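You operate a simulated robot arm through the tools that you are given. There is no shell and no other tool. Be economical: measure what you need, move in short steps, check, and stop when the job is done.

You run a simulated two-armed robot. Do the job below in one go: nothing can be reset, and whatever is moved stays where it is left.

TASK
Put the fuse labelled "5A" from the top of the grey bench on the purple panel and the fuse labelled "3A" on top of the white spool there. Put the silver coil on the low shelf of the plug bench. Take the grey connector and put it on top of the green metal box. Open the trough lid, switch the trough switch off, then shut the lid. Open the right small drawer. The order is free. Set down upright: grey connector.
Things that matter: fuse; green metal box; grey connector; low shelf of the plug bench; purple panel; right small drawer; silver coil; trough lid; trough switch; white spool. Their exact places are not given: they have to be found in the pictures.

Only the result counts: the job must be done as asked and must still hold three seconds after the hand-in. Knocking over, shifting, dropping, spilling or breaking anything else fails it. A push-on lid holds only when it is set on centred and level and pressed home; a screw cap is set on level and turned clockwise until tight.

THE ROBOT
Two 7-joint arms with two-finger parallel grippers on one trunk, on a base that drives. Base frame: it is fixed to the floor where the robot stands at the start and does not move with it; the origin is under the middle of the robot, x ahead of it, y to its left, z up; the surface under the hand at the start is at about z = 74. Units: cm, rad, N and s.
The left shoulder is at the start at [7, 15.6, 108], the right one opposite. Places, roughly: fuse [75, 25, 75]; green metal box (6x9x5 cm) [70, 100, 80]; grey connector (3x3x6 cm) [60, 100, 80]; low shelf of the plug bench [70, -350, 30]; purple panel (13x18x2 cm) [70, 20, 70]; right small drawer [-290, -480, 90]; silver coil [75, 75, 75]; trough lid [80, 140, 90]; trough switch [80, 150, 90]; white spool (6x6x4 cm) [70, 60, 80]. Payload 3.91 kg a hand.
The TCP of each hand is the grasp point between the finger pads, 3 cm short of the fingertips. In the tool frame z runs along the fingers and y along their closing line. The gripper opens to 11 cm. The fingers are 2 cm wide and 1 cm thick; the gripper's body (4.8 by 11.2 cm) begins 5.5 cm behind the TCP.
Orientation is told as [roll, pitch, yaw] about the base's x, y, z axes, in that order, counted from this pose: with the fingers straight down and closing along the base's y, the tool's x points along the base's -x, its y along +y and its z along -z.

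THE INTERFACE
- The arms move only by the tool nudge_tool. It takes "left_series", "right_series" or both (then of equal length, played together; a hand with none holds still); each is a list of rows, each a list of 3 entries, a list of its own where there are three numbers: the shift along the base's x, y, z in units of 20 mm (1.0 is 20 mm), then the turn, a rotation vector about the base's x, y, z in units of 8 degrees (1.0 is 8 degrees), then the gripper command, from -1 (shut) to 1 (fully open), values between in proportion. In form: [[[tx, ty, tz], [ax, ay, az], claw], ...]. A call has 1 to 10 rows; each row shifts and turns the commanded pose from where the row before left it. A call with a number of a shift or a turn outside -1 to 1 is refused whole. Rows are played at 5 a second. More than 5 cm and 0.15 rad between two rows, or a gripper value outside its range, and nothing of the call is played. A pose out of reach is approached as far as the arm can. The call stops where the force on the tool passes 40 N (or 10 N more than at its start, if that is more) or the arm is blocked; 0.2 s more then pass. The fingers move at their own pace (about 10.8 cm/s each) and stop on an object; they squeeze with about 44 N. The grip force told is the motor's: it shows also when the fingers shut on nothing. Time passes only in rows, and 0.2 s behind the last, so rows that do not move let the fingers close. It gives the time, the measured TCP pose, the force on the tool (base axes), the opening and the grip force at its end, in the units of the frame above (readings bear some noise), with the torque about the TCP (base axes, N m) and any sound that the robot's microphone picked up.
- Cameras (640 x 400 px; columns grow to the right, rows downward): "scene" is now at [13.14, 4.22, 131.11]; the picture's right is [0.45, -0.89, 0.00], its down [-0.48, -0.24, -0.84] and it looks along [0.75, 0.38, -0.54] (base axes); focal length 260 px, centre (320, 200). "left" rides on the left gripper at [7.2, -1.7, -10.4] in its tool frame; the picture's right is [0.23, 0.97, 0.00], its down [-0.76, 0.18, -0.62] and it looks along [-0.61, 0.14, 0.78] (tool axes); focal length 222 px, centre (320, 200). "right" rides on the right gripper at [7.2, 1.7, -10.3] in its tool frame; the picture's right is [-0.23, 0.97, 0.00], its down [-0.76, -0.18, -0.62] and it looks along [-0.61, -0.14, 0.78] (tool axes); focal length 222 px, centre (320, 200).
- camera(camera): a new picture of that camera. The clock stands still meanwhile.
- raise_lower(by): slides the trunk up (or, below 0, down) by that many cm; the arms and the scene camera ride with it, the base frame stays. It gives what a move gives, with no picture.
- roll_base(legs): drives the robot by 1 to 6 legs, each [ahead, left, turn to the left] in cm, cm and rad, along the robot's own axes; the way and the turn of a leg run together, so that a leg with both is an arc; at most 150 cm and 3.142 rad a leg. The arms and the cameras ride along, it lands a little off, and it stops where it bumps. It gives what a move gives.
- pan_tilt(pan, tilt): turns the head with the scene camera to pan (to the left, within 1.501 rad either way) and tilt (down, from -0.506 to 1.204), counted from straight ahead of the robot. It gives what a move gives.
- probe_pixels(camera, pixels): for up to 12 pixels [column, row] of the newest picture of that camera ("zoom" is the newest enlarged one), the place [x, y, z] in the base frame of the surface seen there, good to about 0.2 cm. The clock stands still meanwhile.
- close_up(camera, box): a new picture of the part [left, top, right, bottom] of that camera's present view, enlarged. The clock stands still meanwhile.
- sign_off(): hands the job in; it is judged then, once.

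Go step by step. Measure first, check grasps and placings, and put right what went wrong. The budget is 124 turns and 124 pictures, counting those below and the enlarged ones. Unless the task says otherwise, let go and move clear before handing in, and close with one line.

The tools are called after ">>>" as a command line: name --argument value ..., lists and objects as JSON in quotes. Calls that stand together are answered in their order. nudge_tool: Moves the arms, as the interface text tells. Its arguments: {"type":"object","properties":{"left_series":{"type":"array","items":{"type":"array"}},"right_series":{"type":"array","items":{"type":"array"}}},"required":[]} The other tools are called the same way: raise_lower (by) slides the trunk up or down; roll_base (legs) drives the base; pan_tilt (pan, tilt) turns the head that bears the scene camera; camera (camera) takes a picture; probe_pixels (camera, pixels) gives the place of the surface under pixels of a picture; close_up (camera, box) takes an enlarged picture of a part of a camera's view; sign_off () hands the job in.

At the start:

```text
time_s: 0.0
left_eef_pos: [39.27, 58.41, 104.32]
left_ee_rot: [0.0, 0.0, 0.0]
left_ft_force: [1.1, -1.1, 0.6]
left_torque: [0.02, 0.0, 0.02]
left_gripper_width: 11.01
left_finger_force: 0.1
right_eef_pos: [75.33, 2.51, 101.88]
right_ee_rot: [0.0, 0.0, 0.001]
right_ft_force: [0.0, 0.0, -0.4]
right_torque: [0.0, -0.03, 0.0]
right_gripper_width: 10.97
right_finger_force: 0.1
trunk travel left (down, up): [-52.5, 41.5]
robot x, y, heading: [0.21, -0.31, 0.007]
head pan, tilt: [0.464, 0.567]
```

scene: 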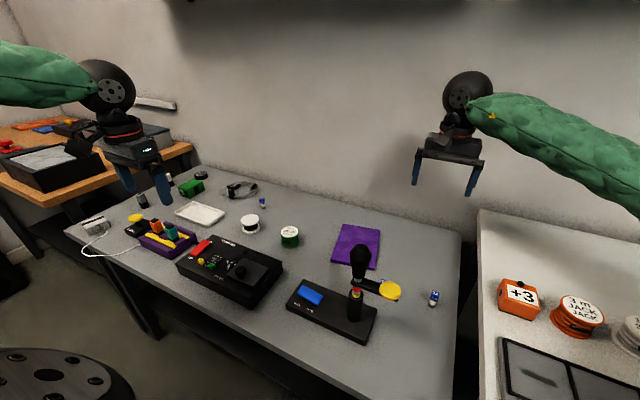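
right: 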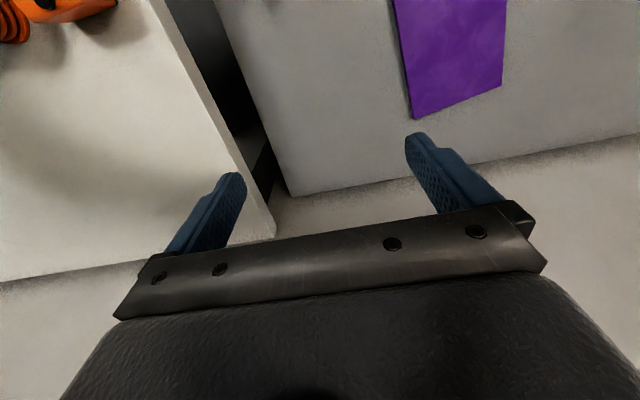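
left: 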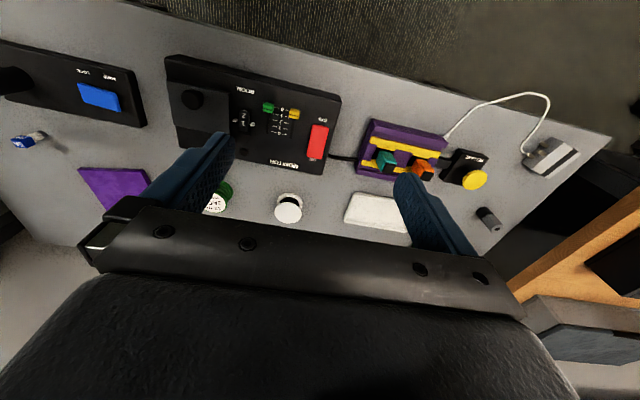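

The scene shows the grey bench with blue/white fuses at about (434,298) and (262,203), the purple panel at (356,246), white spool at (250,224) and green box at (191,187). I enlarge these areas.

>>> close_up --camera "scene" --box '[60, 150, 300, 300]'

>>> close_up --camera "scene" --box '[280, 200, 480, 345]'

>>> probe_pixels --camera "scene" --pixels '[[434, 298], [262, 203], [356, 235], [250, 217], [191, 187], [142, 200], [234, 190], [290, 232], [200, 175], [168, 180], [450, 250], [168, 104]]'

```text
2.67 times, centred on (180, 225) of scene
```

zoom: 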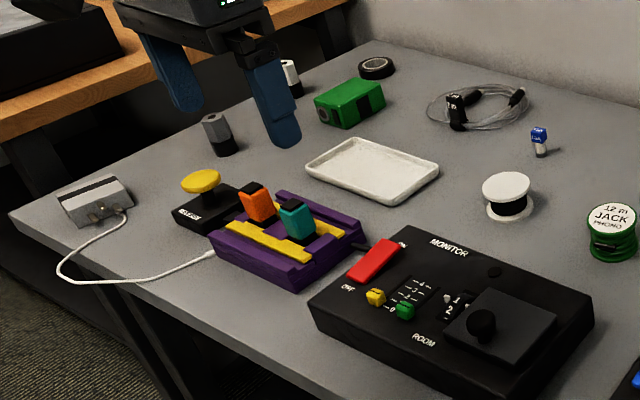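

```text
2.76 times, centred on (380, 272) of scene
```

zoom: 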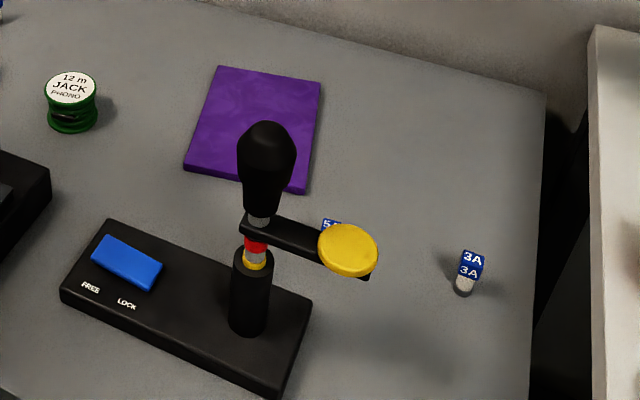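

```text
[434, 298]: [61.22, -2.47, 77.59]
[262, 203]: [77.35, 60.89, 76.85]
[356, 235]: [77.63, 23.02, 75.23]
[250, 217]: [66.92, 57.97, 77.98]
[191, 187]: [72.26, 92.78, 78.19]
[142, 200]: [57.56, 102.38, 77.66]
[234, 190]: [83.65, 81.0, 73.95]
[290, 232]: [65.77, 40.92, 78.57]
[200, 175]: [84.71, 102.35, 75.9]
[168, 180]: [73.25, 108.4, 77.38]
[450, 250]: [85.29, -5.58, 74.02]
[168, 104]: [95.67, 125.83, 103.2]
```

The 3A fuse is at [61.2,-2.5], and a label starting "5" shows behind the crank at zoom (330,222). I check that one, the third fuse at (262,203), and look left at the trough.

>>> close_up --camera "scene" --box '[232, 175, 292, 215]'

>>> close_up --camera "scene" --box '[370, 260, 450, 310]'

>>> close_up --camera "left" --box '[0, 100, 160, 250]'

>>> pan_tilt --pan 1.1 --tilt 0.45

>>> camera --camera "scene"

```text
10.00 times, centred on (262, 195) of scene
```

zoom: 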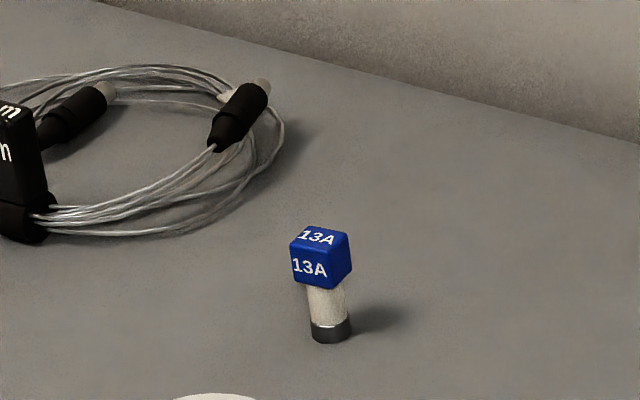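

```text
8.00 times, centred on (410, 285) of scene
```

zoom: 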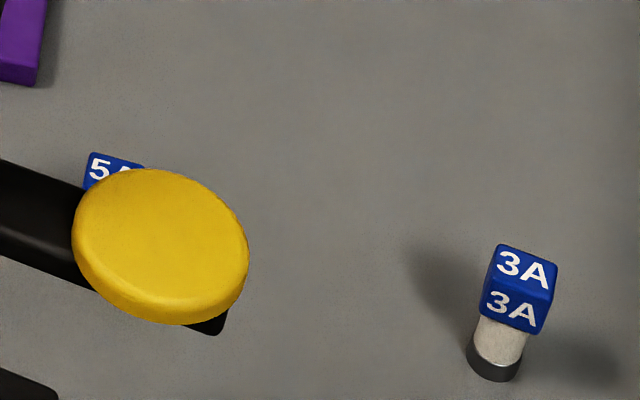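

```text
2.67 times, centred on (80, 175) of left
```

zoom: 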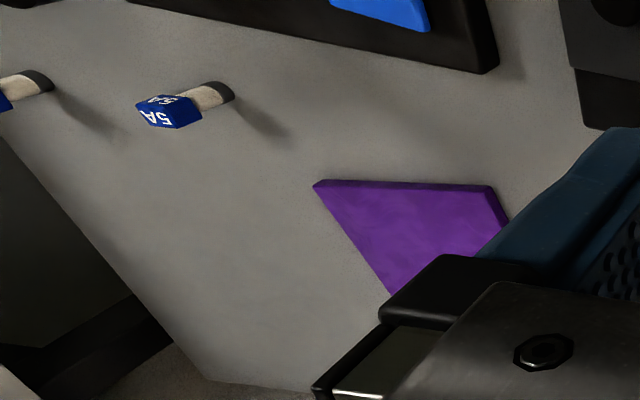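

```text
time_s: 1.0
left_eef_pos: [39.24, 58.41, 104.38]
left_ee_rot: [0.0, 0.0, 0.001]
left_ft_force: [0.1, -1.0, 0.1]
left_torque: [0.01, 0.02, 0.01]
left_gripper_width: 10.97
left_finger_force: 0.0
right_eef_pos: [75.49, 2.55, 101.79]
right_ee_rot: [-0.002, -0.001, 0.0]
right_ft_force: [0.5, -0.2, 0.5]
right_torque: [0.03, -0.02, 0.01]
right_gripper_width: 11.0
right_finger_force: 0.1
trunk travel left (down, up): [-52.5, 41.5]
robot x, y, heading: [-0.24, 0.0, 0.001]
head pan, tilt: [1.1, 0.45]
```

```text
115 pictures are left
```

scene: 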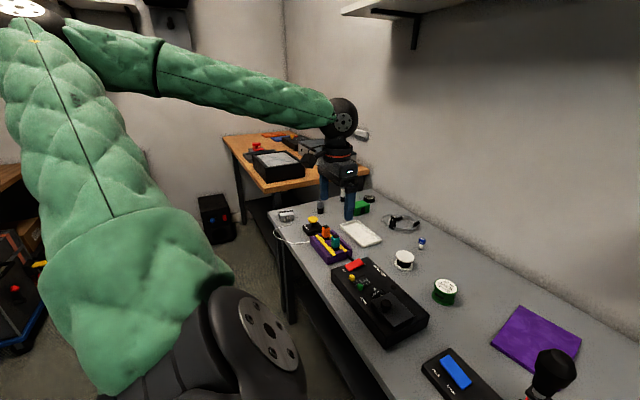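

5A is confirmed in the left view at (23,142), and the third fuse is 13A. I probe 5A and zoom on the trough area.

>>> probe_pixels --camera "left" --pixels '[[19, 143], [24, 144], [40, 136], [79, 170], [142, 170], [118, 212]]'

>>> close_up --camera "scene" --box '[210, 115, 390, 230]'

>>> pan_tilt --pan -0.35 --tilt 0.7

>>> camera --camera "scene"

```text
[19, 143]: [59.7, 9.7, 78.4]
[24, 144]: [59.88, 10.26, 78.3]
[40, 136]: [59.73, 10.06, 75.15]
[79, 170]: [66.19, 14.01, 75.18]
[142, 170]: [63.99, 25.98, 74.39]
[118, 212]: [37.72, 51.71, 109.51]
```

```text
3.48 times, centred on (300, 172) of scene
```

zoom: 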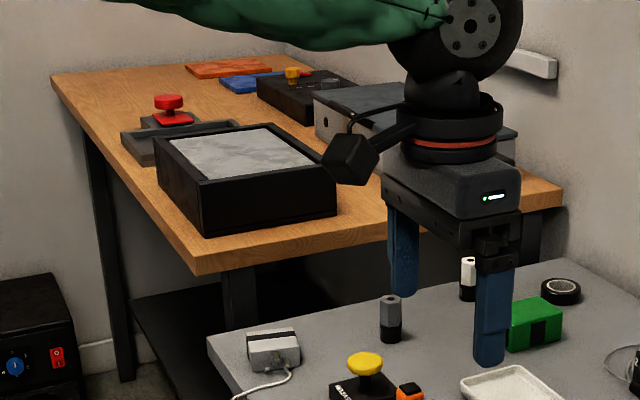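

```text
time_s: 2.6
left_eef_pos: [39.33, 58.33, 104.37]
left_ee_rot: [0.0, -0.001, 0.0]
left_ft_force: [0.2, -0.8, -0.3]
left_torque: [0.01, 0.02, 0.03]
left_gripper_width: 11.01
left_finger_force: 0.0
right_eef_pos: [75.4, 2.56, 101.81]
right_ee_rot: [0.0, -0.001, 0.001]
right_ft_force: [0.2, -0.3, -0.4]
right_torque: [0.0, 0.01, 0.01]
right_gripper_width: 10.99
right_finger_force: 0.1
trunk travel left (down, up): [-52.5, 41.5]
robot x, y, heading: [0.4, -0.32, 0.001]
head pan, tilt: [-0.351, 0.7]
```

```text
113 pictures are left
```

scene: 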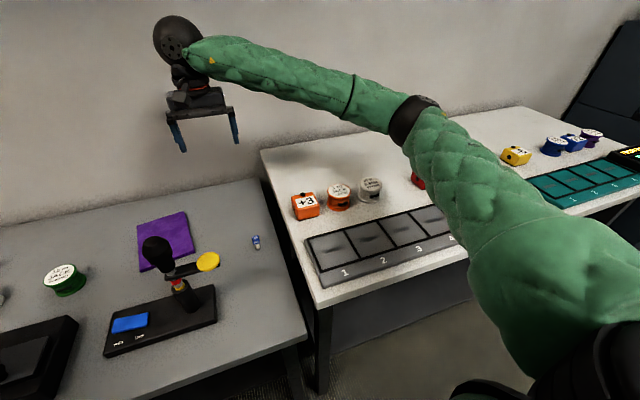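

Now I measure the crank handle near the 5A fuse, in this view: yellow disc (208,262), black knob (157,250), arm (185,270), and the 3A fuse (256,240).

>>> probe_pixels --camera "scene" --pixels '[[208, 262], [216, 256], [202, 256], [156, 243], [183, 269], [170, 272], [256, 237], [257, 247], [213, 290], [170, 225], [139, 228], [187, 212]]'

>>> close_up --camera "scene" --box '[100, 200, 280, 360]'

```text
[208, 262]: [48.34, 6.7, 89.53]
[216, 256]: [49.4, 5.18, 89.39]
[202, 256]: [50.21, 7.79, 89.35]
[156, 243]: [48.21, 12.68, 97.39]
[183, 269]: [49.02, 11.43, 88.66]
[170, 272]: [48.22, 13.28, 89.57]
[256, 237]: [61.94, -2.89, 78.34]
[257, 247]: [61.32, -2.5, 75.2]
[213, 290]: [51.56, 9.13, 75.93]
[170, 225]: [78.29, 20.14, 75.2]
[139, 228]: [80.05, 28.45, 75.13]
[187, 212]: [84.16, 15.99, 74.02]
```

```text
2.50 times, centred on (190, 280) of scene
```

zoom: 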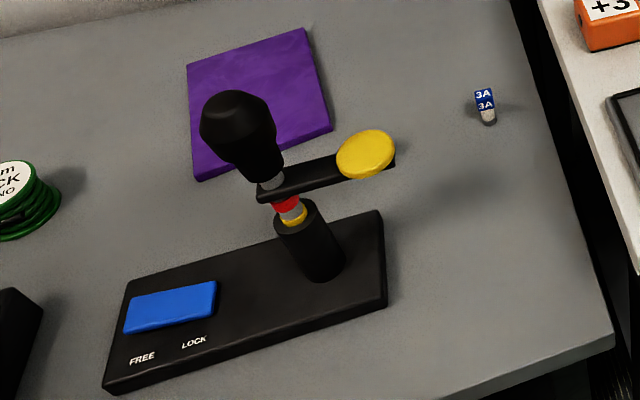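

Joystick stands at x≈48, so I'll take the 5A with the hand yawed +90° (camera to the -y side, fingers closing along x). Moving the right hand over [59.8, 10] while turning.

>>> nudge_tool --right_series '[[[-0.78, 0.37, 0], [0, 0, 1], -0.1], [[-0.78, 0.37, 0], [0, 0, 1], -0.1], [[-0.78, 0.37, 0], [0, 0, 1], -0.1], [[-0.78, 0.37, 0], [0, 0, 1], -0.1], [[-0.78, 0.37, 0], [0, 0, 1], -0.1], [[-0.78, 0.37, 0], [0, 0, 1], -0.1], [[-0.78, 0.37, 0], [0, 0, 1], -0.1], [[-0.78, 0.37, 0], [0, 0, 1], -0.1], [[-0.78, 0.37, 0], [0, 0, 1], -0.1], [[-0.78, 0.37, 0], [0, 0, 1], -0.1]]'

>>> camera --camera "right"

>>> camera --camera "scene"

```text
time_s: 4.8
left_eef_pos: [39.22, 58.32, 104.35]
left_ee_rot: [-0.001, -0.001, 0.0]
left_ft_force: [0.0, 0.0, -0.3]
left_torque: [0.01, 0.02, -0.01]
left_gripper_width: 11.04
left_finger_force: 0.0
right_eef_pos: [59.82, 10.14, 101.82]
right_ee_rot: [0.001, 0.0, 1.397]
right_ft_force: [0.7, 0.5, -0.5]
right_torque: [0.0, -0.03, 0.03]
right_gripper_width: 4.96
right_finger_force: 0.1
trunk travel left (down, up): [-52.5, 41.5]
robot x, y, heading: [-0.16, -0.29, 0.003]
head pan, tilt: [-0.351, 0.7]
```

```text
111 pictures are left
```

right: 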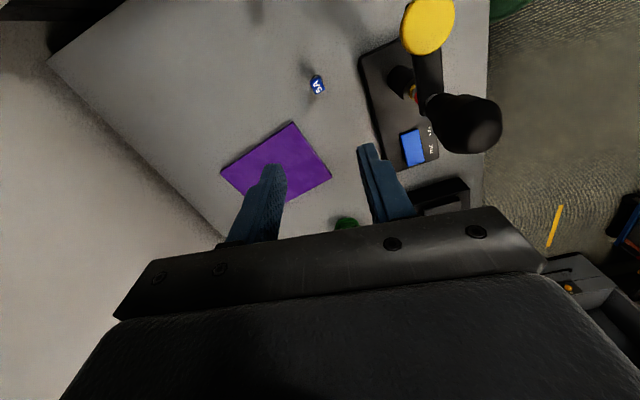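

```text
110 pictures are left
```

scene: 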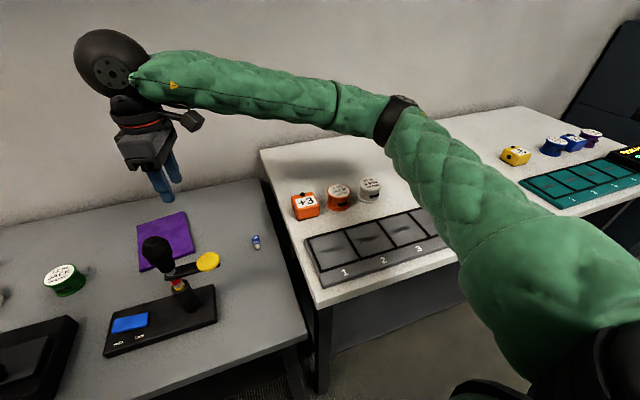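

The 5A shows at (317,85) in the right view. Probing it for an exact place before lowering.

>>> probe_pixels --camera "right" --pixels '[[317, 80], [318, 88], [314, 82], [322, 83], [428, 20], [440, 60], [470, 125]]'

>>> close_up --camera "right" --box '[277, 60, 357, 110]'

```text
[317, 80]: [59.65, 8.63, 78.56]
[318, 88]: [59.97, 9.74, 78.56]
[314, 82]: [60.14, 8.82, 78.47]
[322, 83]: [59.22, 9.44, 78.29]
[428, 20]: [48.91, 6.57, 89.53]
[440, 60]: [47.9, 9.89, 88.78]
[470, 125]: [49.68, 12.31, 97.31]
```

```text
8.00 times, centred on (317, 85) of right
```

zoom: 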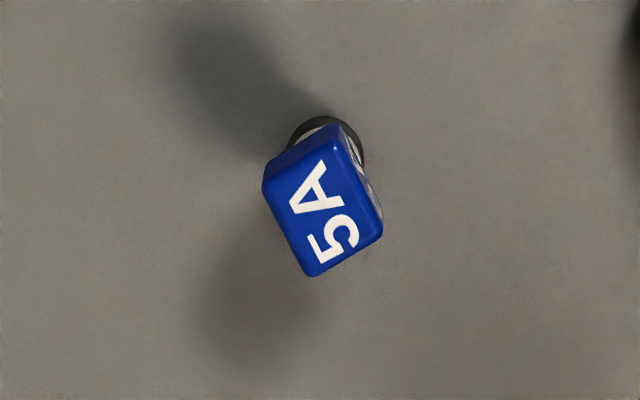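

The cap is square to the base axes, top at about [59.7, 9.5, 78.5]. I finish the yaw and go down.

>>> nudge_tool --right_series '[[[-0.05, -0.15, -1], [0, 0, 0.6], -0.1], [[0, -0.15, -1], [0, 0, 0.6], -0.1], [[0, 0, -1], [0, 0, 0], -0.1], [[0, 0, -1], [0, 0, 0], -0.1], [[0, 0, -1], [0, 0, 0], -0.1], [[0, 0, -1], [0, 0, 0], -0.1], [[0, 0, -1], [0, 0, 0], -0.1], [[0, 0, -1], [0, 0, 0], -0.1], [[0, 0, 0], [0, 0, 0], -0.1]]'

>>> camera --camera "right"

>>> camera --camera "scene"

```text
time_s: 6.8
left_eef_pos: [39.14, 58.49, 104.3]
left_ee_rot: [0.0, 0.0, -0.001]
left_ft_force: [0.2, -0.2, -0.4]
left_torque: [0.01, 0.03, 0.0]
left_gripper_width: 11.03
left_finger_force: 0.0
right_eef_pos: [59.76, 9.6, 87.75]
right_ee_rot: [0.0, 0.001, 1.481]
right_ft_force: [-0.3, 0.5, -0.3]
right_torque: [0.02, 0.0, 0.03]
right_gripper_width: 4.96
right_finger_force: 0.1
right hand out of reach, approached as far as the arm can: row 2
trunk travel left (down, up): [-52.5, 41.5]
robot x, y, heading: [0.09, -0.22, 0.0]
head pan, tilt: [-0.351, 0.7]
```

```text
108 pictures are left
```

right: 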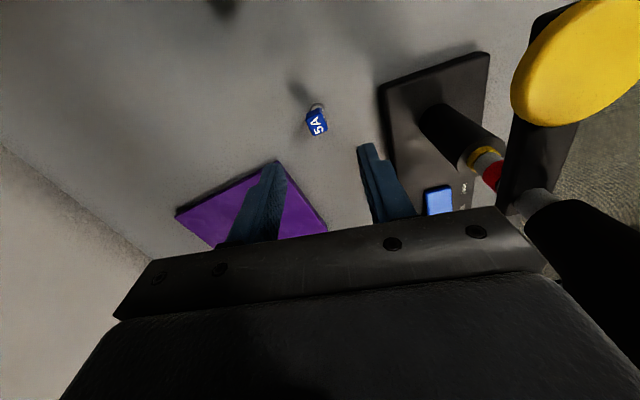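

```text
107 pictures are left
```

scene: 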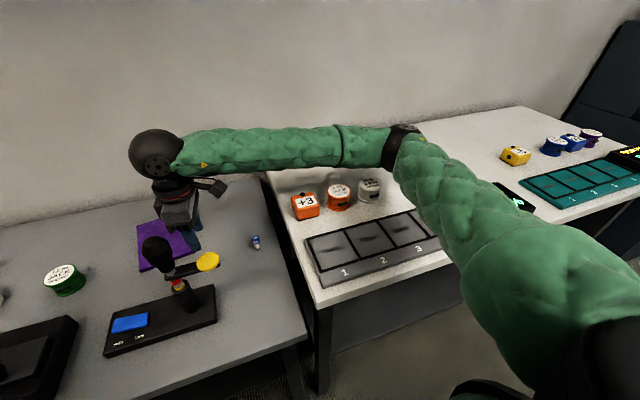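

Clear of the joystick so far (yellow disc right of the fingers). Fuse lies between the finger lines; lowering 10 cm and checking.

>>> nudge_tool --right_series '[[[0, 0, -1], [0, 0, -0.6], -0.1], [[0, 0, -1], [0, 0, 0], -0.1], [[0, 0, -1], [0, 0, 0], -0.1], [[0, 0, -1], [0, 0, 0], -0.1], [[0, 0, -0.5], [0, 0, 0], -0.1], [[0, 0, 0], [0, 0, 0], -0.1]]'

>>> camera --camera "right"

```text
time_s: 8.2
left_eef_pos: [39.21, 58.37, 104.36]
left_ee_rot: [0.001, 0.001, 0.0]
left_ft_force: [-1.0, 0.1, 0.2]
left_torque: [0.01, -0.01, 0.0]
left_gripper_width: 10.99
left_finger_force: 0.1
right_eef_pos: [59.65, 9.72, 78.84]
right_ee_rot: [0.0, 0.001, 1.397]
right_ft_force: [-0.6, -0.1, 0.2]
right_torque: [-0.02, 0.0, 0.01]
right_gripper_width: 4.96
right_finger_force: 0.0
trunk travel left (down, up): [-52.5, 41.5]
robot x, y, heading: [0.27, -0.0, 0.0]
head pan, tilt: [-0.351, 0.7]
```

```text
106 pictures are left
```

right: 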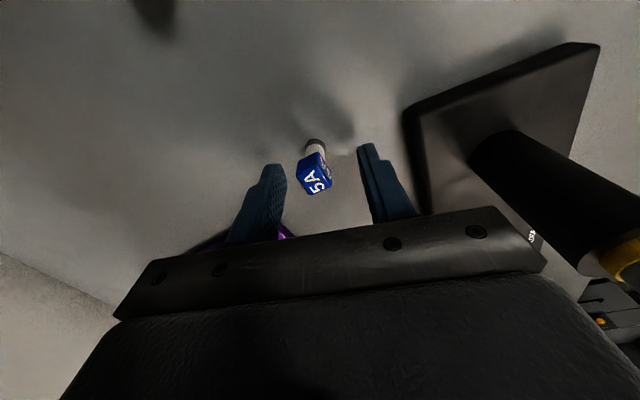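

The 5A sits between the fingers, with a small offset toward -y. I lower 1.2 cm, fix the yaw and shut.

>>> nudge_tool --right_series '[[[0, -0.17, -0.3], [0, 0, 0.6], -0.1], [[0, 0, -0.3], [0, 0, 0], -0.1], [[0, 0, 0], [0, 0, 0], -0.3], [[0, 0, 0], [0, 0, 0], -1], [[0, 0, 0], [0, 0, 0], -1], [[0, 0, 0], [0, 0, 0], -1]]'

>>> camera --camera "right"

```text
time_s: 9.6
left_eef_pos: [39.3, 58.35, 104.35]
left_ee_rot: [0.0, 0.0, -0.001]
left_ft_force: [0.0, 0.9, 0.1]
left_torque: [-0.01, -0.01, 0.02]
left_gripper_width: 10.99
left_finger_force: 0.0
right_eef_pos: [59.81, 9.46, 77.63]
right_ee_rot: [-0.001, 0.0, 1.481]
right_ft_force: [-1.0, 1.2, -0.1]
right_torque: [-0.03, -0.02, 0.01]
right_gripper_width: 1.45
right_finger_force: 44.5
trunk travel left (down, up): [-52.5, 41.5]
robot x, y, heading: [0.23, 0.37, -0.003]
head pan, tilt: [-0.351, 0.7]
```

```text
105 pictures are left
```

right: 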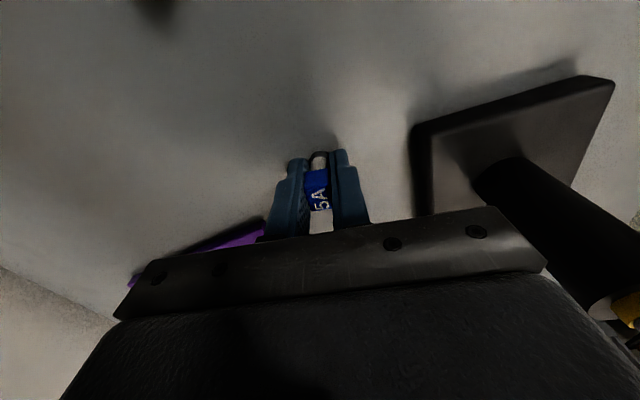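

Gripped (1.45 cm, 44 N). I lift it 4 cm and carry it over the panel middle (about [74, 20.5]).

>>> nudge_tool --right_series '[[[0, 0, 1], [0, 0, 0], -1], [[0, 0, 1], [0, 0, 0], -1], [[1, 0.7, 0], [0, 0, -0.5], -1], [[1, 0.7, 0], [0, 0, -0.5], -1], [[1, 0.7, 0], [0, 0, 0], -1], [[1, 0.7, 0], [0, 0, 0], -1], [[1, 0.7, 0], [0, 0, 0], -1], [[1, 0.7, 0], [0, 0, 0], -1], [[1, 0.7, 0], [0, 0, 0], -1], [[0, 0.6, 0], [0, 0, 0], -1]]'

>>> camera --camera "right"

>>> camera --camera "scene"

```text
time_s: 11.8
left_eef_pos: [39.2, 58.4, 104.33]
left_ee_rot: [0.0, 0.001, 0.002]
left_ft_force: [0.1, -0.4, 0.1]
left_torque: [-0.02, -0.01, 0.01]
left_gripper_width: 10.99
left_finger_force: 0.0
right_eef_pos: [69.65, 16.19, 81.82]
right_ee_rot: [-0.004, 0.0, 1.331]
right_ft_force: [0.1, -1.3, 0.1]
right_torque: [0.01, 0.01, -0.03]
right_gripper_width: 1.45
right_finger_force: 44.2
right hand out of reach, approached as far as the arm can: row 8, 9, 10
trunk travel left (down, up): [-52.5, 41.5]
robot x, y, heading: [-0.13, -0.07, -0.003]
head pan, tilt: [-0.351, 0.7]
```

```text
104 pictures are left
```

right: 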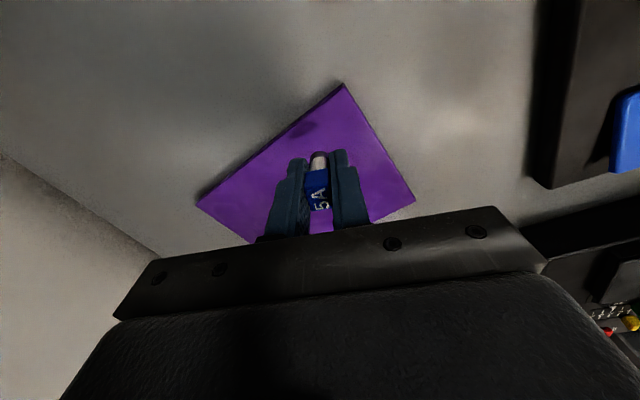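

```text
103 pictures are left
```

scene: 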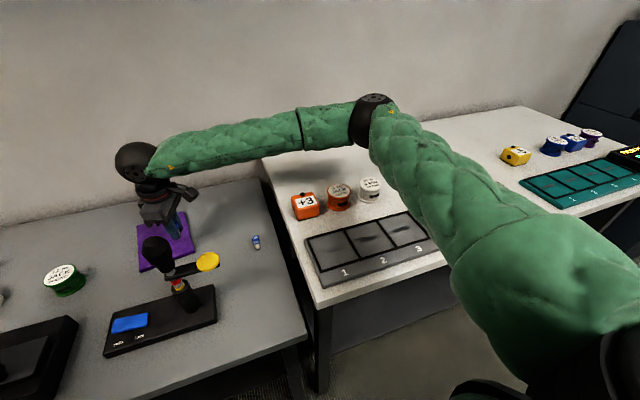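

The arm hit a limit with this yaw, at [69.7,16.2], near the panel's edge. I unwind the yaw by 40° and go on to about [73.5,19.5].

>>> nudge_tool --right_series '[[[0, 0, 0], [0, 0, -1], -1], [[0, 0, 0], [0, 0, -1], -1], [[0.5, 0.4, 0], [0, 0, -1], -1], [[0.5, 0.4, 0], [0, 0, -1], -1], [[0.5, 0.4, 0], [0, 0, -1], -1], [[0.5, 0.4, 0], [0, 0, 0], -1], [[0, 0, -0.5], [0, 0, 0], -1], [[0, 0, -0.5], [0, 0, 0], -1], [[0, 0, 0], [0, 0, 0], -1]]'

>>> camera --camera "right"

```text
time_s: 13.8
left_eef_pos: [39.08, 58.42, 104.32]
left_ee_rot: [0.0, 0.0, 0.0]
left_ft_force: [0.1, -0.5, -0.4]
left_torque: [-0.02, -0.02, 0.03]
left_gripper_width: 10.99
left_finger_force: 0.1
right_eef_pos: [73.72, 19.5, 79.64]
right_ee_rot: [-0.002, -0.001, 0.643]
right_ft_force: [-0.4, 0.4, 0.3]
right_torque: [0.05, -0.01, -0.02]
right_gripper_width: 1.47
right_finger_force: 43.9
trunk travel left (down, up): [-52.5, 41.5]
robot x, y, heading: [-0.19, 0.21, -0.001]
head pan, tilt: [-0.351, 0.7]
```

```text
102 pictures are left
```

right: 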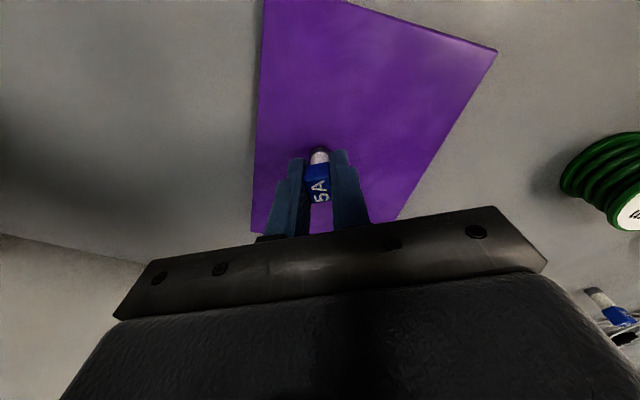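

Fuse is over the panel, bottom about 0.8 cm above it. I lower in small steps to about z 78.9, then open partway and rise.

>>> nudge_tool --right_series '[[[0, 0, -0.2], [0, 0, 0], -1], [[0, 0, -0.15], [0, 0, 0], -1], [[0, 0, 0], [0, 0, 0], -1]]'

>>> close_up --camera "right" --box '[260, 120, 380, 200]'

```text
time_s: 14.6
left_eef_pos: [39.0, 58.39, 104.41]
left_ee_rot: [0.0, -0.002, -0.001]
left_ft_force: [0.0, 0.2, -0.6]
left_torque: [0.0, 0.01, -0.01]
left_gripper_width: 10.99
left_finger_force: 0.1
right_eef_pos: [73.71, 19.38, 79.37]
right_ee_rot: [0.0, -0.006, 0.643]
right_ft_force: [2.0, 2.7, 36.4]
right_torque: [-0.03, 0.03, -0.02]
right_gripper_width: 1.48
right_finger_force: 43.7
trunk travel left (down, up): [-52.5, 41.5]
robot x, y, heading: [0.13, -0.16, 0.0]
head pan, tilt: [-0.351, 0.7]
```

```text
5.00 times, centred on (320, 160) of right
```

zoom: 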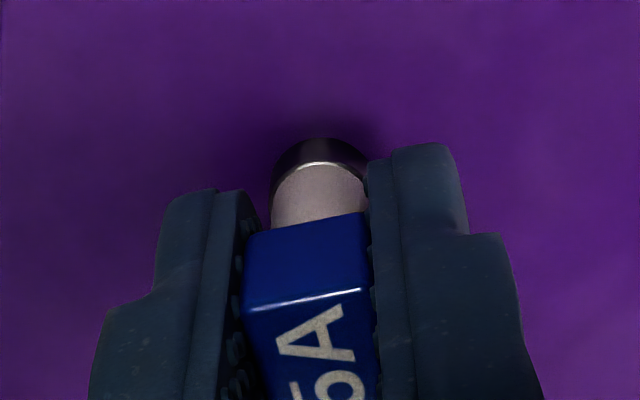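

Contact (36 N): it stands on the panel. I ease the pressure, open and rise.

>>> nudge_tool --right_series '[[[0, 0, 0.12], [0, 0, 0], -1], [[0, 0, 0], [0, 0, 0], -0.5], [[0, 0, 0], [0, 0, 0], -0.1], [[0, 0, 0], [0, 0, 0], -0.1], [[0, 0, 0.5], [0, 0, 0], -0.1], [[0, 0, 1], [0, 0, 0], -0.1], [[0, 0, 1], [0, 0, 0], -0.1], [[0, 0, 1], [0, 0, 0], -0.1], [[0, 0, 1], [0, 0, 0], -0.1], [[0, 0, 1], [0, 0, 0], -0.1]]'

>>> camera --camera "right"

```text
time_s: 16.8
left_eef_pos: [39.1, 58.35, 104.38]
left_ee_rot: [0.0, -0.001, 0.0]
left_ft_force: [-0.4, 0.3, -0.2]
left_torque: [0.01, -0.02, 0.03]
left_gripper_width: 11.01
left_finger_force: 0.0
right_eef_pos: [73.86, 19.31, 90.14]
right_ee_rot: [0.001, 0.0, 0.643]
right_ft_force: [0.4, -0.5, -0.2]
right_torque: [0.02, -0.04, -0.03]
right_gripper_width: 4.94
right_finger_force: 0.1
trunk travel left (down, up): [-52.5, 41.5]
robot x, y, heading: [0.43, 0.28, 0.001]
head pan, tilt: [-0.351, 0.7]
```

```text
100 pictures are left
```

right: 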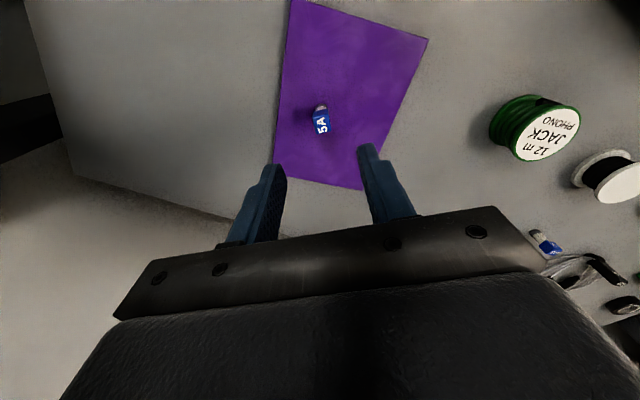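

5A stands on the panel at (320,118). Now over the 3A fuse, at height.

>>> nudge_tool --right_series '[[[-0.6, -1, 0.2], [0, 0, 0], -0.1], [[-0.6, -1, 0], [0, 0, 0], -0.1], [[-0.6, -1, 0], [0, 0, 0], -0.1], [[-0.6, -1, 0], [0, 0, 0], -0.1], [[-0.6, -1, 0], [0, 0, 0], -0.1], [[-0.6, -1, 0], [0, 0, 0], -0.1], [[-0.6, -1, 0], [0, 0, 0], -0.1], [[-0.6, -1, 0], [0, 0, 0], -0.1], [[-0.6, -1, 0], [0, 0, 0], -0.1], [[-0.8, -1, 0], [0, 0, 0], -0.1]]'

>>> camera --camera "right"

```text
time_s: 19.0
left_eef_pos: [39.11, 58.34, 104.42]
left_ee_rot: [0.0, -0.001, 0.0]
left_ft_force: [-0.8, 0.1, -0.9]
left_torque: [0.01, 0.0, 0.03]
left_gripper_width: 11.02
left_finger_force: 0.0
right_eef_pos: [61.17, -0.77, 90.62]
right_ee_rot: [-0.001, 0.0, 0.642]
right_ft_force: [0.0, 0.5, 0.5]
right_torque: [0.01, 0.0, 0.02]
right_gripper_width: 4.95
right_finger_force: 0.0
trunk travel left (down, up): [-52.5, 41.5]
robot x, y, heading: [0.08, -0.32, 0.002]
head pan, tilt: [-0.351, 0.7]
```

```text
99 pictures are left
```

right: 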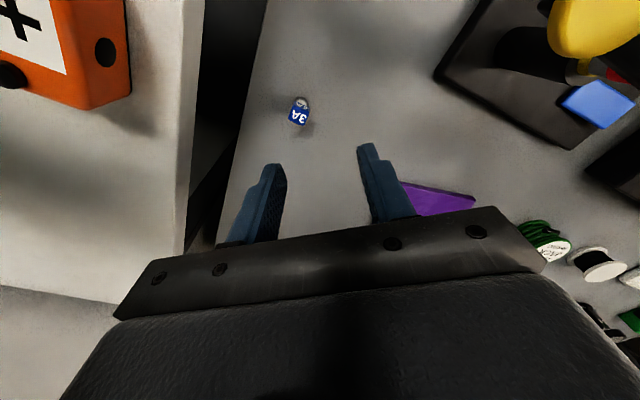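

>>> close_up --camera "right" --box '[268, 90, 332, 130]'

>>> probe_pixels --camera "right" --pixels '[[299, 115], [293, 107], [308, 108], [291, 119], [305, 122]]'

```text
10.00 times, centred on (300, 110) of right
```

zoom: 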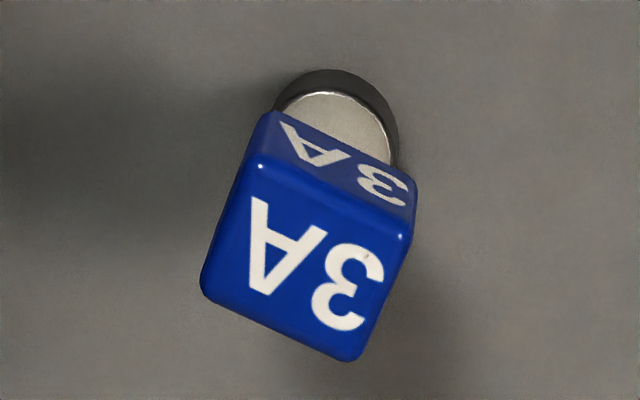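

```text
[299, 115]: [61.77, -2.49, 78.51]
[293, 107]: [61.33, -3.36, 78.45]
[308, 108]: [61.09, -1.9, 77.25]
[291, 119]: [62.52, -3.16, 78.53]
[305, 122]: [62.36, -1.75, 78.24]
```

Cap is nearly square to the base, centre [61.7,-2.55]. I turn back to about +8° yaw, centre and lower to z 79.

>>> nudge_tool --right_series '[[[0.15, -0.45, 0], [0, 0, -1], -0.1], [[0.1, -0.45, 0], [0, 0, -1], -0.1], [[0, 0, 0], [0, 0, -1], -0.1], [[0, 0, -1], [0, 0, -0.8], -0.1], [[0, 0, -1], [0, 0, 0], -0.1], [[0, 0, -1], [0, 0, 0], -0.1], [[0, 0, -1], [0, 0, 0], -0.1], [[0, 0, -1], [0, 0, 0], -0.1], [[0, 0, -0.7], [0, 0, 0], -0.1], [[0, 0, 0], [0, 0, 0], -0.1]]'

>>> camera --camera "right"

```text
time_s: 21.2
left_eef_pos: [39.22, 58.43, 104.45]
left_ee_rot: [0.0, -0.002, 0.0]
left_ft_force: [0.0, 0.4, -0.4]
left_torque: [0.0, -0.01, 0.03]
left_gripper_width: 11.01
left_finger_force: 0.2
right_eef_pos: [61.77, -2.37, 79.29]
right_ee_rot: [0.0, -0.001, 0.112]
right_ft_force: [-0.2, -0.1, -0.4]
right_torque: [0.02, 0.0, 0.0]
right_gripper_width: 4.94
right_finger_force: 0.0
trunk travel left (down, up): [-52.5, 41.5]
robot x, y, heading: [-0.21, 0.1, -0.001]
head pan, tilt: [-0.351, 0.7]
```

```text
97 pictures are left
```

right: 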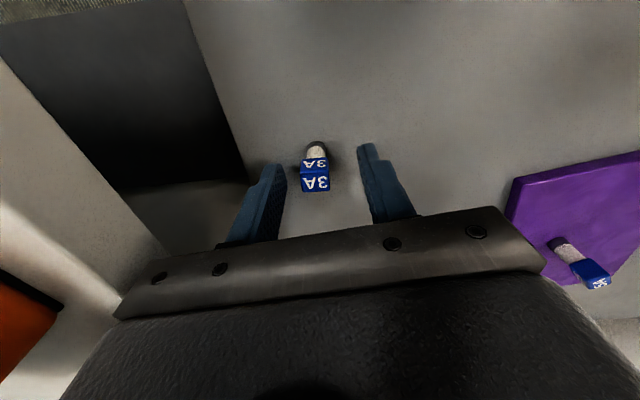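

Well aligned. Lowering 1.4 cm, gripping and lifting.

>>> nudge_tool --right_series '[[[0, 0, -0.4], [0, 0, 0], -0.1], [[0, 0, -0.35], [0, 0, 0], -0.1], [[0, 0, 0], [0, 0, 0], -0.4], [[0, 0, 0], [0, 0, 0], -1], [[0, 0, 0], [0, 0, 0], -1], [[0, 0, 1], [0, 0, 0], -1], [[0, 0, 1], [0, 0, 0], -1], [[0, 0, 1], [0, 0, 0], -1], [[0, 0, 1], [0, 0, 0], -1], [[0, 0, 1], [0, 0, 0], -1]]'

>>> camera --camera "right"

```text
time_s: 23.4
left_eef_pos: [39.26, 58.32, 104.4]
left_ee_rot: [0.001, 0.0, 0.0]
left_ft_force: [0.4, 0.4, 0.2]
left_torque: [-0.01, 0.01, -0.02]
left_gripper_width: 10.99
left_finger_force: 0.0
right_eef_pos: [61.76, -2.34, 87.73]
right_ee_rot: [0.001, -0.001, 0.112]
right_ft_force: [-0.3, 0.5, 0.0]
right_torque: [0.02, 0.01, -0.03]
right_gripper_width: 1.57
right_finger_force: 44.3
trunk travel left (down, up): [-52.5, 41.5]
robot x, y, heading: [0.02, -0.19, 0.001]
head pan, tilt: [-0.351, 0.7]
```

```text
96 pictures are left
```

right: 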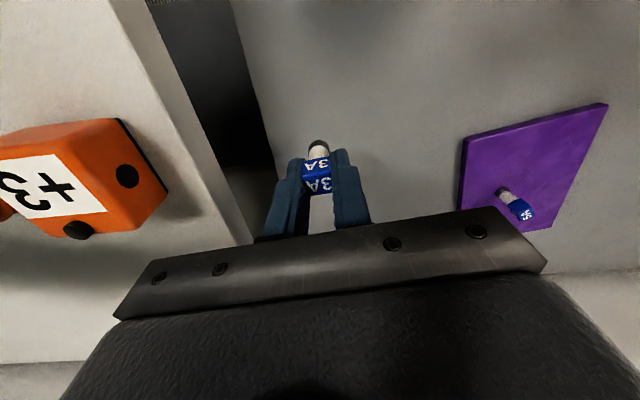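

3A held. I raise the trunk 18 cm to pass over the joystick and drive 57 cm left, then look.

>>> raise_lower --by 18

>>> roll_base --legs '[[0, 57, 0]]'

>>> pan_tilt --pan 0.35 --tilt 0.7

>>> camera --camera "scene"

>>> camera --camera "right"

```text
time_s: 25.4
left_eef_pos: [39.25, 58.39, 122.35]
left_ee_rot: [0.0, 0.001, -0.001]
left_ft_force: [0.2, -0.3, -0.1]
left_torque: [-0.01, -0.05, 0.01]
left_gripper_width: 11.01
left_finger_force: 0.1
right_eef_pos: [61.84, -2.41, 105.66]
right_ee_rot: [-0.001, 0.001, 0.112]
right_ft_force: [0.4, -0.8, 0.0]
right_torque: [0.01, 0.0, 0.0]
right_gripper_width: 1.58
right_finger_force: 43.4
trunk travel left (down, up): [-70.5, 23.5]
robot x, y, heading: [-0.02, -0.07, -0.002]
head pan, tilt: [-0.351, 0.7]
```

```text
time_s: 28.6
left_eef_pos: [39.1, 115.69, 122.42]
left_ee_rot: [-0.001, 0.001, 0.0]
left_ft_force: [0.2, 1.2, 0.3]
left_torque: [-0.04, 0.01, -0.02]
left_gripper_width: 11.01
left_finger_force: 0.0
right_eef_pos: [61.85, 54.88, 105.65]
right_ee_rot: [0.0, 0.001, 0.112]
right_ft_force: [0.1, 0.8, 0.1]
right_torque: [-0.04, -0.01, -0.01]
right_gripper_width: 1.55
right_finger_force: 45.0
trunk travel left (down, up): [-70.5, 23.5]
robot x, y, heading: [-0.23, 57.35, -0.001]
head pan, tilt: [-0.351, 0.7]
```

```text
time_s: 29.7
left_eef_pos: [39.17, 115.67, 122.2]
left_ee_rot: [-0.002, 0.0, 0.0]
left_ft_force: [-0.5, -0.7, 0.3]
left_torque: [-0.02, -0.01, 0.0]
left_gripper_width: 10.99
left_finger_force: 0.1
right_eef_pos: [61.81, 54.84, 105.61]
right_ee_rot: [0.0, 0.001, 0.111]
right_ft_force: [-0.5, 0.1, -0.6]
right_torque: [0.02, 0.0, 0.01]
right_gripper_width: 1.58
right_finger_force: 43.7
trunk travel left (down, up): [-70.5, 23.5]
robot x, y, heading: [-0.15, 57.21, -0.0]
head pan, tilt: [0.351, 0.7]
```

```text
95 pictures are left
```

scene: 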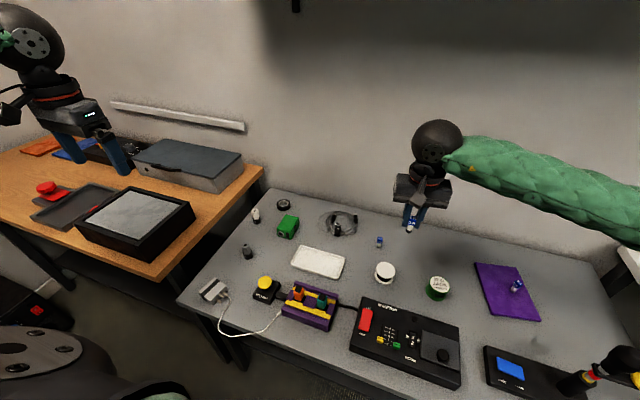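

```text
94 pictures are left
```

right: 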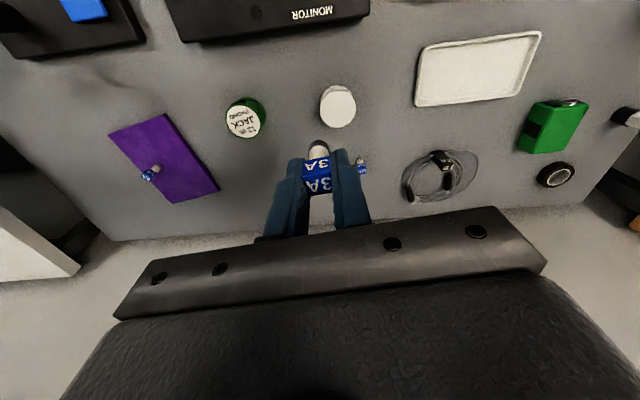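

The white spool shows at (385,272) scene and (339,105) right. Probing the spool and the trough-like box at (187,160).

>>> probe_pixels --camera "right" --pixels '[[338, 105], [322, 103], [354, 107], [338, 90], [338, 122]]'

>>> probe_pixels --camera "scene" --pixels '[[384, 268], [187, 160], [138, 158], [165, 142], [240, 153], [220, 172], [195, 187], [134, 215], [60, 200], [85, 160], [287, 226], [249, 250]]'

>>> close_up --camera "scene" --box '[0, 80, 280, 260]'

```text
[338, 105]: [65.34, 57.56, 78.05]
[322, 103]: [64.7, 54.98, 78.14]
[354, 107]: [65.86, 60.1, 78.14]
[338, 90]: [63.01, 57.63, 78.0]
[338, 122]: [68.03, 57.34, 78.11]
```

```text
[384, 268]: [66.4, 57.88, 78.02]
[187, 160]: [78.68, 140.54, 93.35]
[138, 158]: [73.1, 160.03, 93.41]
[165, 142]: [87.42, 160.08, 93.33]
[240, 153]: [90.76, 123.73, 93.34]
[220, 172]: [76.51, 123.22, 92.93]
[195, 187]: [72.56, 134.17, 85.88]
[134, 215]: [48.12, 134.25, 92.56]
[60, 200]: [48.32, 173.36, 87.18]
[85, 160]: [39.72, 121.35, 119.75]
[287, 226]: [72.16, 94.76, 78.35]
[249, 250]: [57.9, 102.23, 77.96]
```

```text
2.22 times, centred on (140, 170) of scene
```

zoom: 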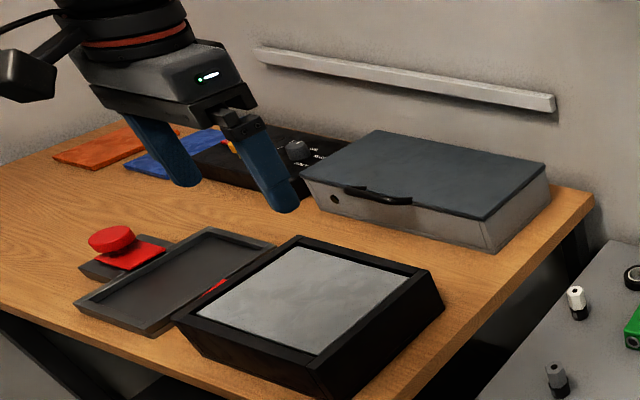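

Spool top centre is [65.5, 57.5, 78.1]; the fuse's foot is 3.75 below the TCP, so release is at z≈81.9. Moving over and down to z≈83.

>>> nudge_tool --right_series '[[[0.9, 0.65, -0.8], [0, 0, 0], -1], [[0.95, 0.68, -1], [0, 0, 0], -1], [[0, 0, -1], [0, 0, 0], -1], [[0, 0, -1], [0, 0, 0], -1], [[0, 0, -1], [0, 0, 0], -1], [[0, 0, -1], [0, 0, 0], -1], [[0, 0, -1], [0, 0, 0], -1], [[0, 0, -1], [0, 0, 0], -1], [[0, 0, -1], [0, 0, 0], -1], [[0, 0, -1], [0, 0, 0], -1]]'

>>> nudge_tool --right_series '[[[0, 0, -1], [0, 0, 0], -1], [[0, 0, -0.5], [0, 0, 0], -1], [[0, 0, 0], [0, 0, 0], -1]]'

>>> camera --camera "right"

>>> close_up --camera "scene" --box '[340, 200, 440, 300]'

```text
time_s: 31.9
left_eef_pos: [39.25, 115.58, 122.24]
left_ee_rot: [0.0, 0.001, -0.001]
left_ft_force: [-0.6, -0.3, -0.2]
left_torque: [-0.01, 0.01, 0.0]
left_gripper_width: 10.99
left_finger_force: 0.0
right_eef_pos: [65.64, 57.53, 86.3]
right_ee_rot: [-0.001, 0.002, 0.112]
right_ft_force: [0.1, -0.3, -0.6]
right_torque: [-0.01, -0.03, -0.02]
right_gripper_width: 1.56
right_finger_force: 43.3
trunk travel left (down, up): [-70.5, 23.5]
robot x, y, heading: [-0.15, 56.87, 0.002]
head pan, tilt: [0.351, 0.7]
```

```text
time_s: 32.7
left_eef_pos: [39.12, 115.68, 122.37]
left_ee_rot: [0.0, -0.001, 0.001]
left_ft_force: [-0.2, -0.8, -0.4]
left_torque: [-0.04, 0.01, 0.01]
left_gripper_width: 11.01
left_finger_force: 0.0
right_eef_pos: [65.62, 57.58, 83.11]
right_ee_rot: [0.0, 0.0, 0.11]
right_ft_force: [0.2, -0.2, -0.1]
right_torque: [0.02, 0.0, -0.01]
right_gripper_width: 1.57
right_finger_force: 44.2
trunk travel left (down, up): [-70.5, 23.5]
robot x, y, heading: [0.06, 57.36, -0.002]
head pan, tilt: [0.351, 0.7]
```

```text
92 pictures are left
```

right: 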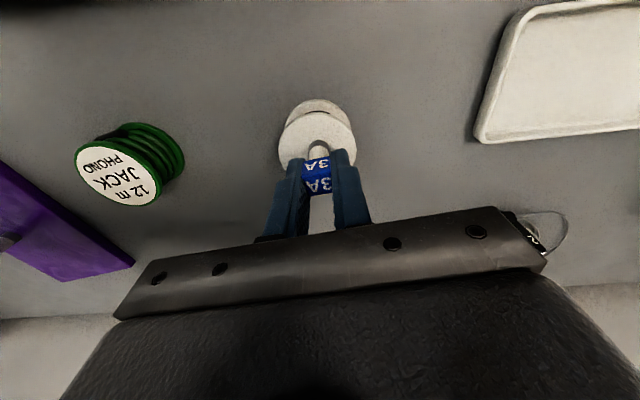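

```text
4.00 times, centred on (390, 250) of scene
```

zoom: 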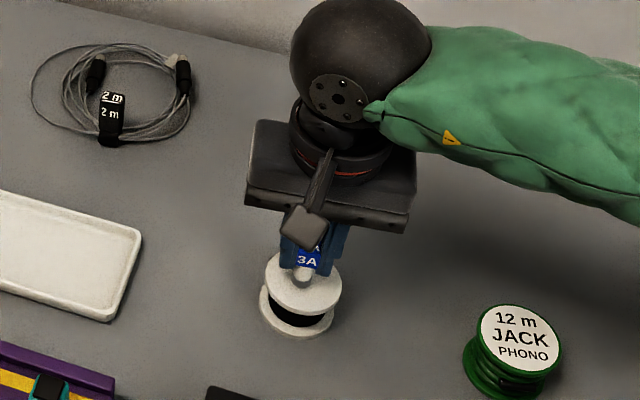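

Centred over the spool. Lowering gently to contact.

>>> nudge_tool --right_series '[[[0, 0, -0.25], [0, 0, 0], -1], [[0, 0, -0.15], [0, 0, 0], -1], [[0, 0, -0.1], [0, 0, 0], -1], [[0, 0, -0.1], [0, 0, 0], -1]]'

>>> close_up --camera "right" --box '[240, 80, 400, 220]'

```text
time_s: 33.7
left_eef_pos: [39.05, 115.64, 122.48]
left_ee_rot: [0.0, -0.001, 0.001]
left_ft_force: [0.4, 0.0, 0.5]
left_torque: [0.01, 0.01, -0.05]
left_gripper_width: 11.0
left_finger_force: 0.1
right_eef_pos: [65.51, 57.48, 82.3]
right_ee_rot: [0.003, -0.004, 0.112]
right_ft_force: [5.1, -0.2, 35.1]
right_torque: [-0.08, -0.13, 0.01]
right_gripper_width: 1.59
right_finger_force: 44.2
trunk travel left (down, up): [-70.5, 23.5]
robot x, y, heading: [0.14, 57.31, 0.001]
head pan, tilt: [0.351, 0.7]
```

```text
2.86 times, centred on (320, 150) of right
```

zoom: 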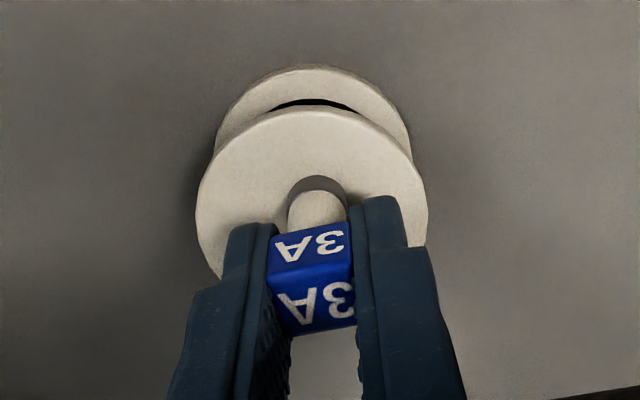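

Standing on the spool (35 N). Ease up, open and rise.

>>> nudge_tool --right_series '[[[0, 0, 0.2], [0, 0, 0], -1], [[0, 0, 0], [0, 0, 0], -0.6], [[0, 0, 0], [0, 0, 0], -0.3], [[0, 0, 0], [0, 0, 0], -0.3], [[0, 0, 0.5], [0, 0, 0], -0.3], [[0, 0, 1], [0, 0, 0], -0.3], [[0, 0, 1], [0, 0, 0], -0.3], [[0, 0, 1], [0, 0, 0], -0.3], [[0, 0, 1], [0, 0, 0], -0.3], [[0, 0, 1], [0, 0, 0], -0.3]]'

>>> camera --camera "right"

>>> close_up --camera "scene" --box '[170, 180, 310, 320]'

```text
time_s: 35.9
left_eef_pos: [39.13, 115.53, 122.27]
left_ee_rot: [-0.001, 0.001, 0.001]
left_ft_force: [-0.2, -0.8, 0.1]
left_torque: [0.02, 0.03, 0.01]
left_gripper_width: 11.02
left_finger_force: 0.1
right_eef_pos: [65.67, 57.61, 93.12]
right_ee_rot: [-0.002, 0.0, 0.112]
right_ft_force: [-0.1, -0.2, -1.0]
right_torque: [0.03, 0.0, 0.01]
right_gripper_width: 3.86
right_finger_force: 0.2
trunk travel left (down, up): [-70.5, 23.5]
robot x, y, heading: [0.2, 57.16, -0.003]
head pan, tilt: [0.351, 0.7]
```

```text
89 pictures are left
```

right: 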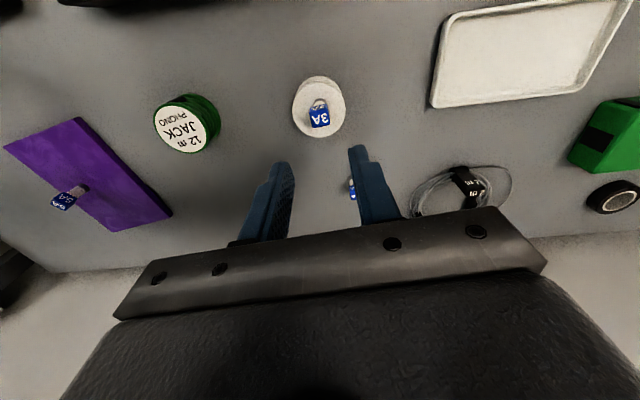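

```text
2.86 times, centred on (240, 250) of scene
```

zoom: 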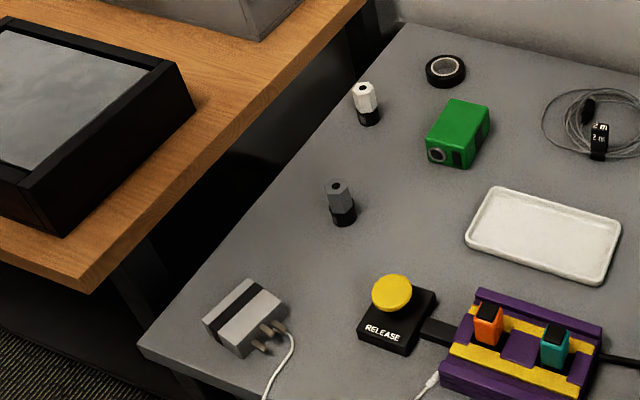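

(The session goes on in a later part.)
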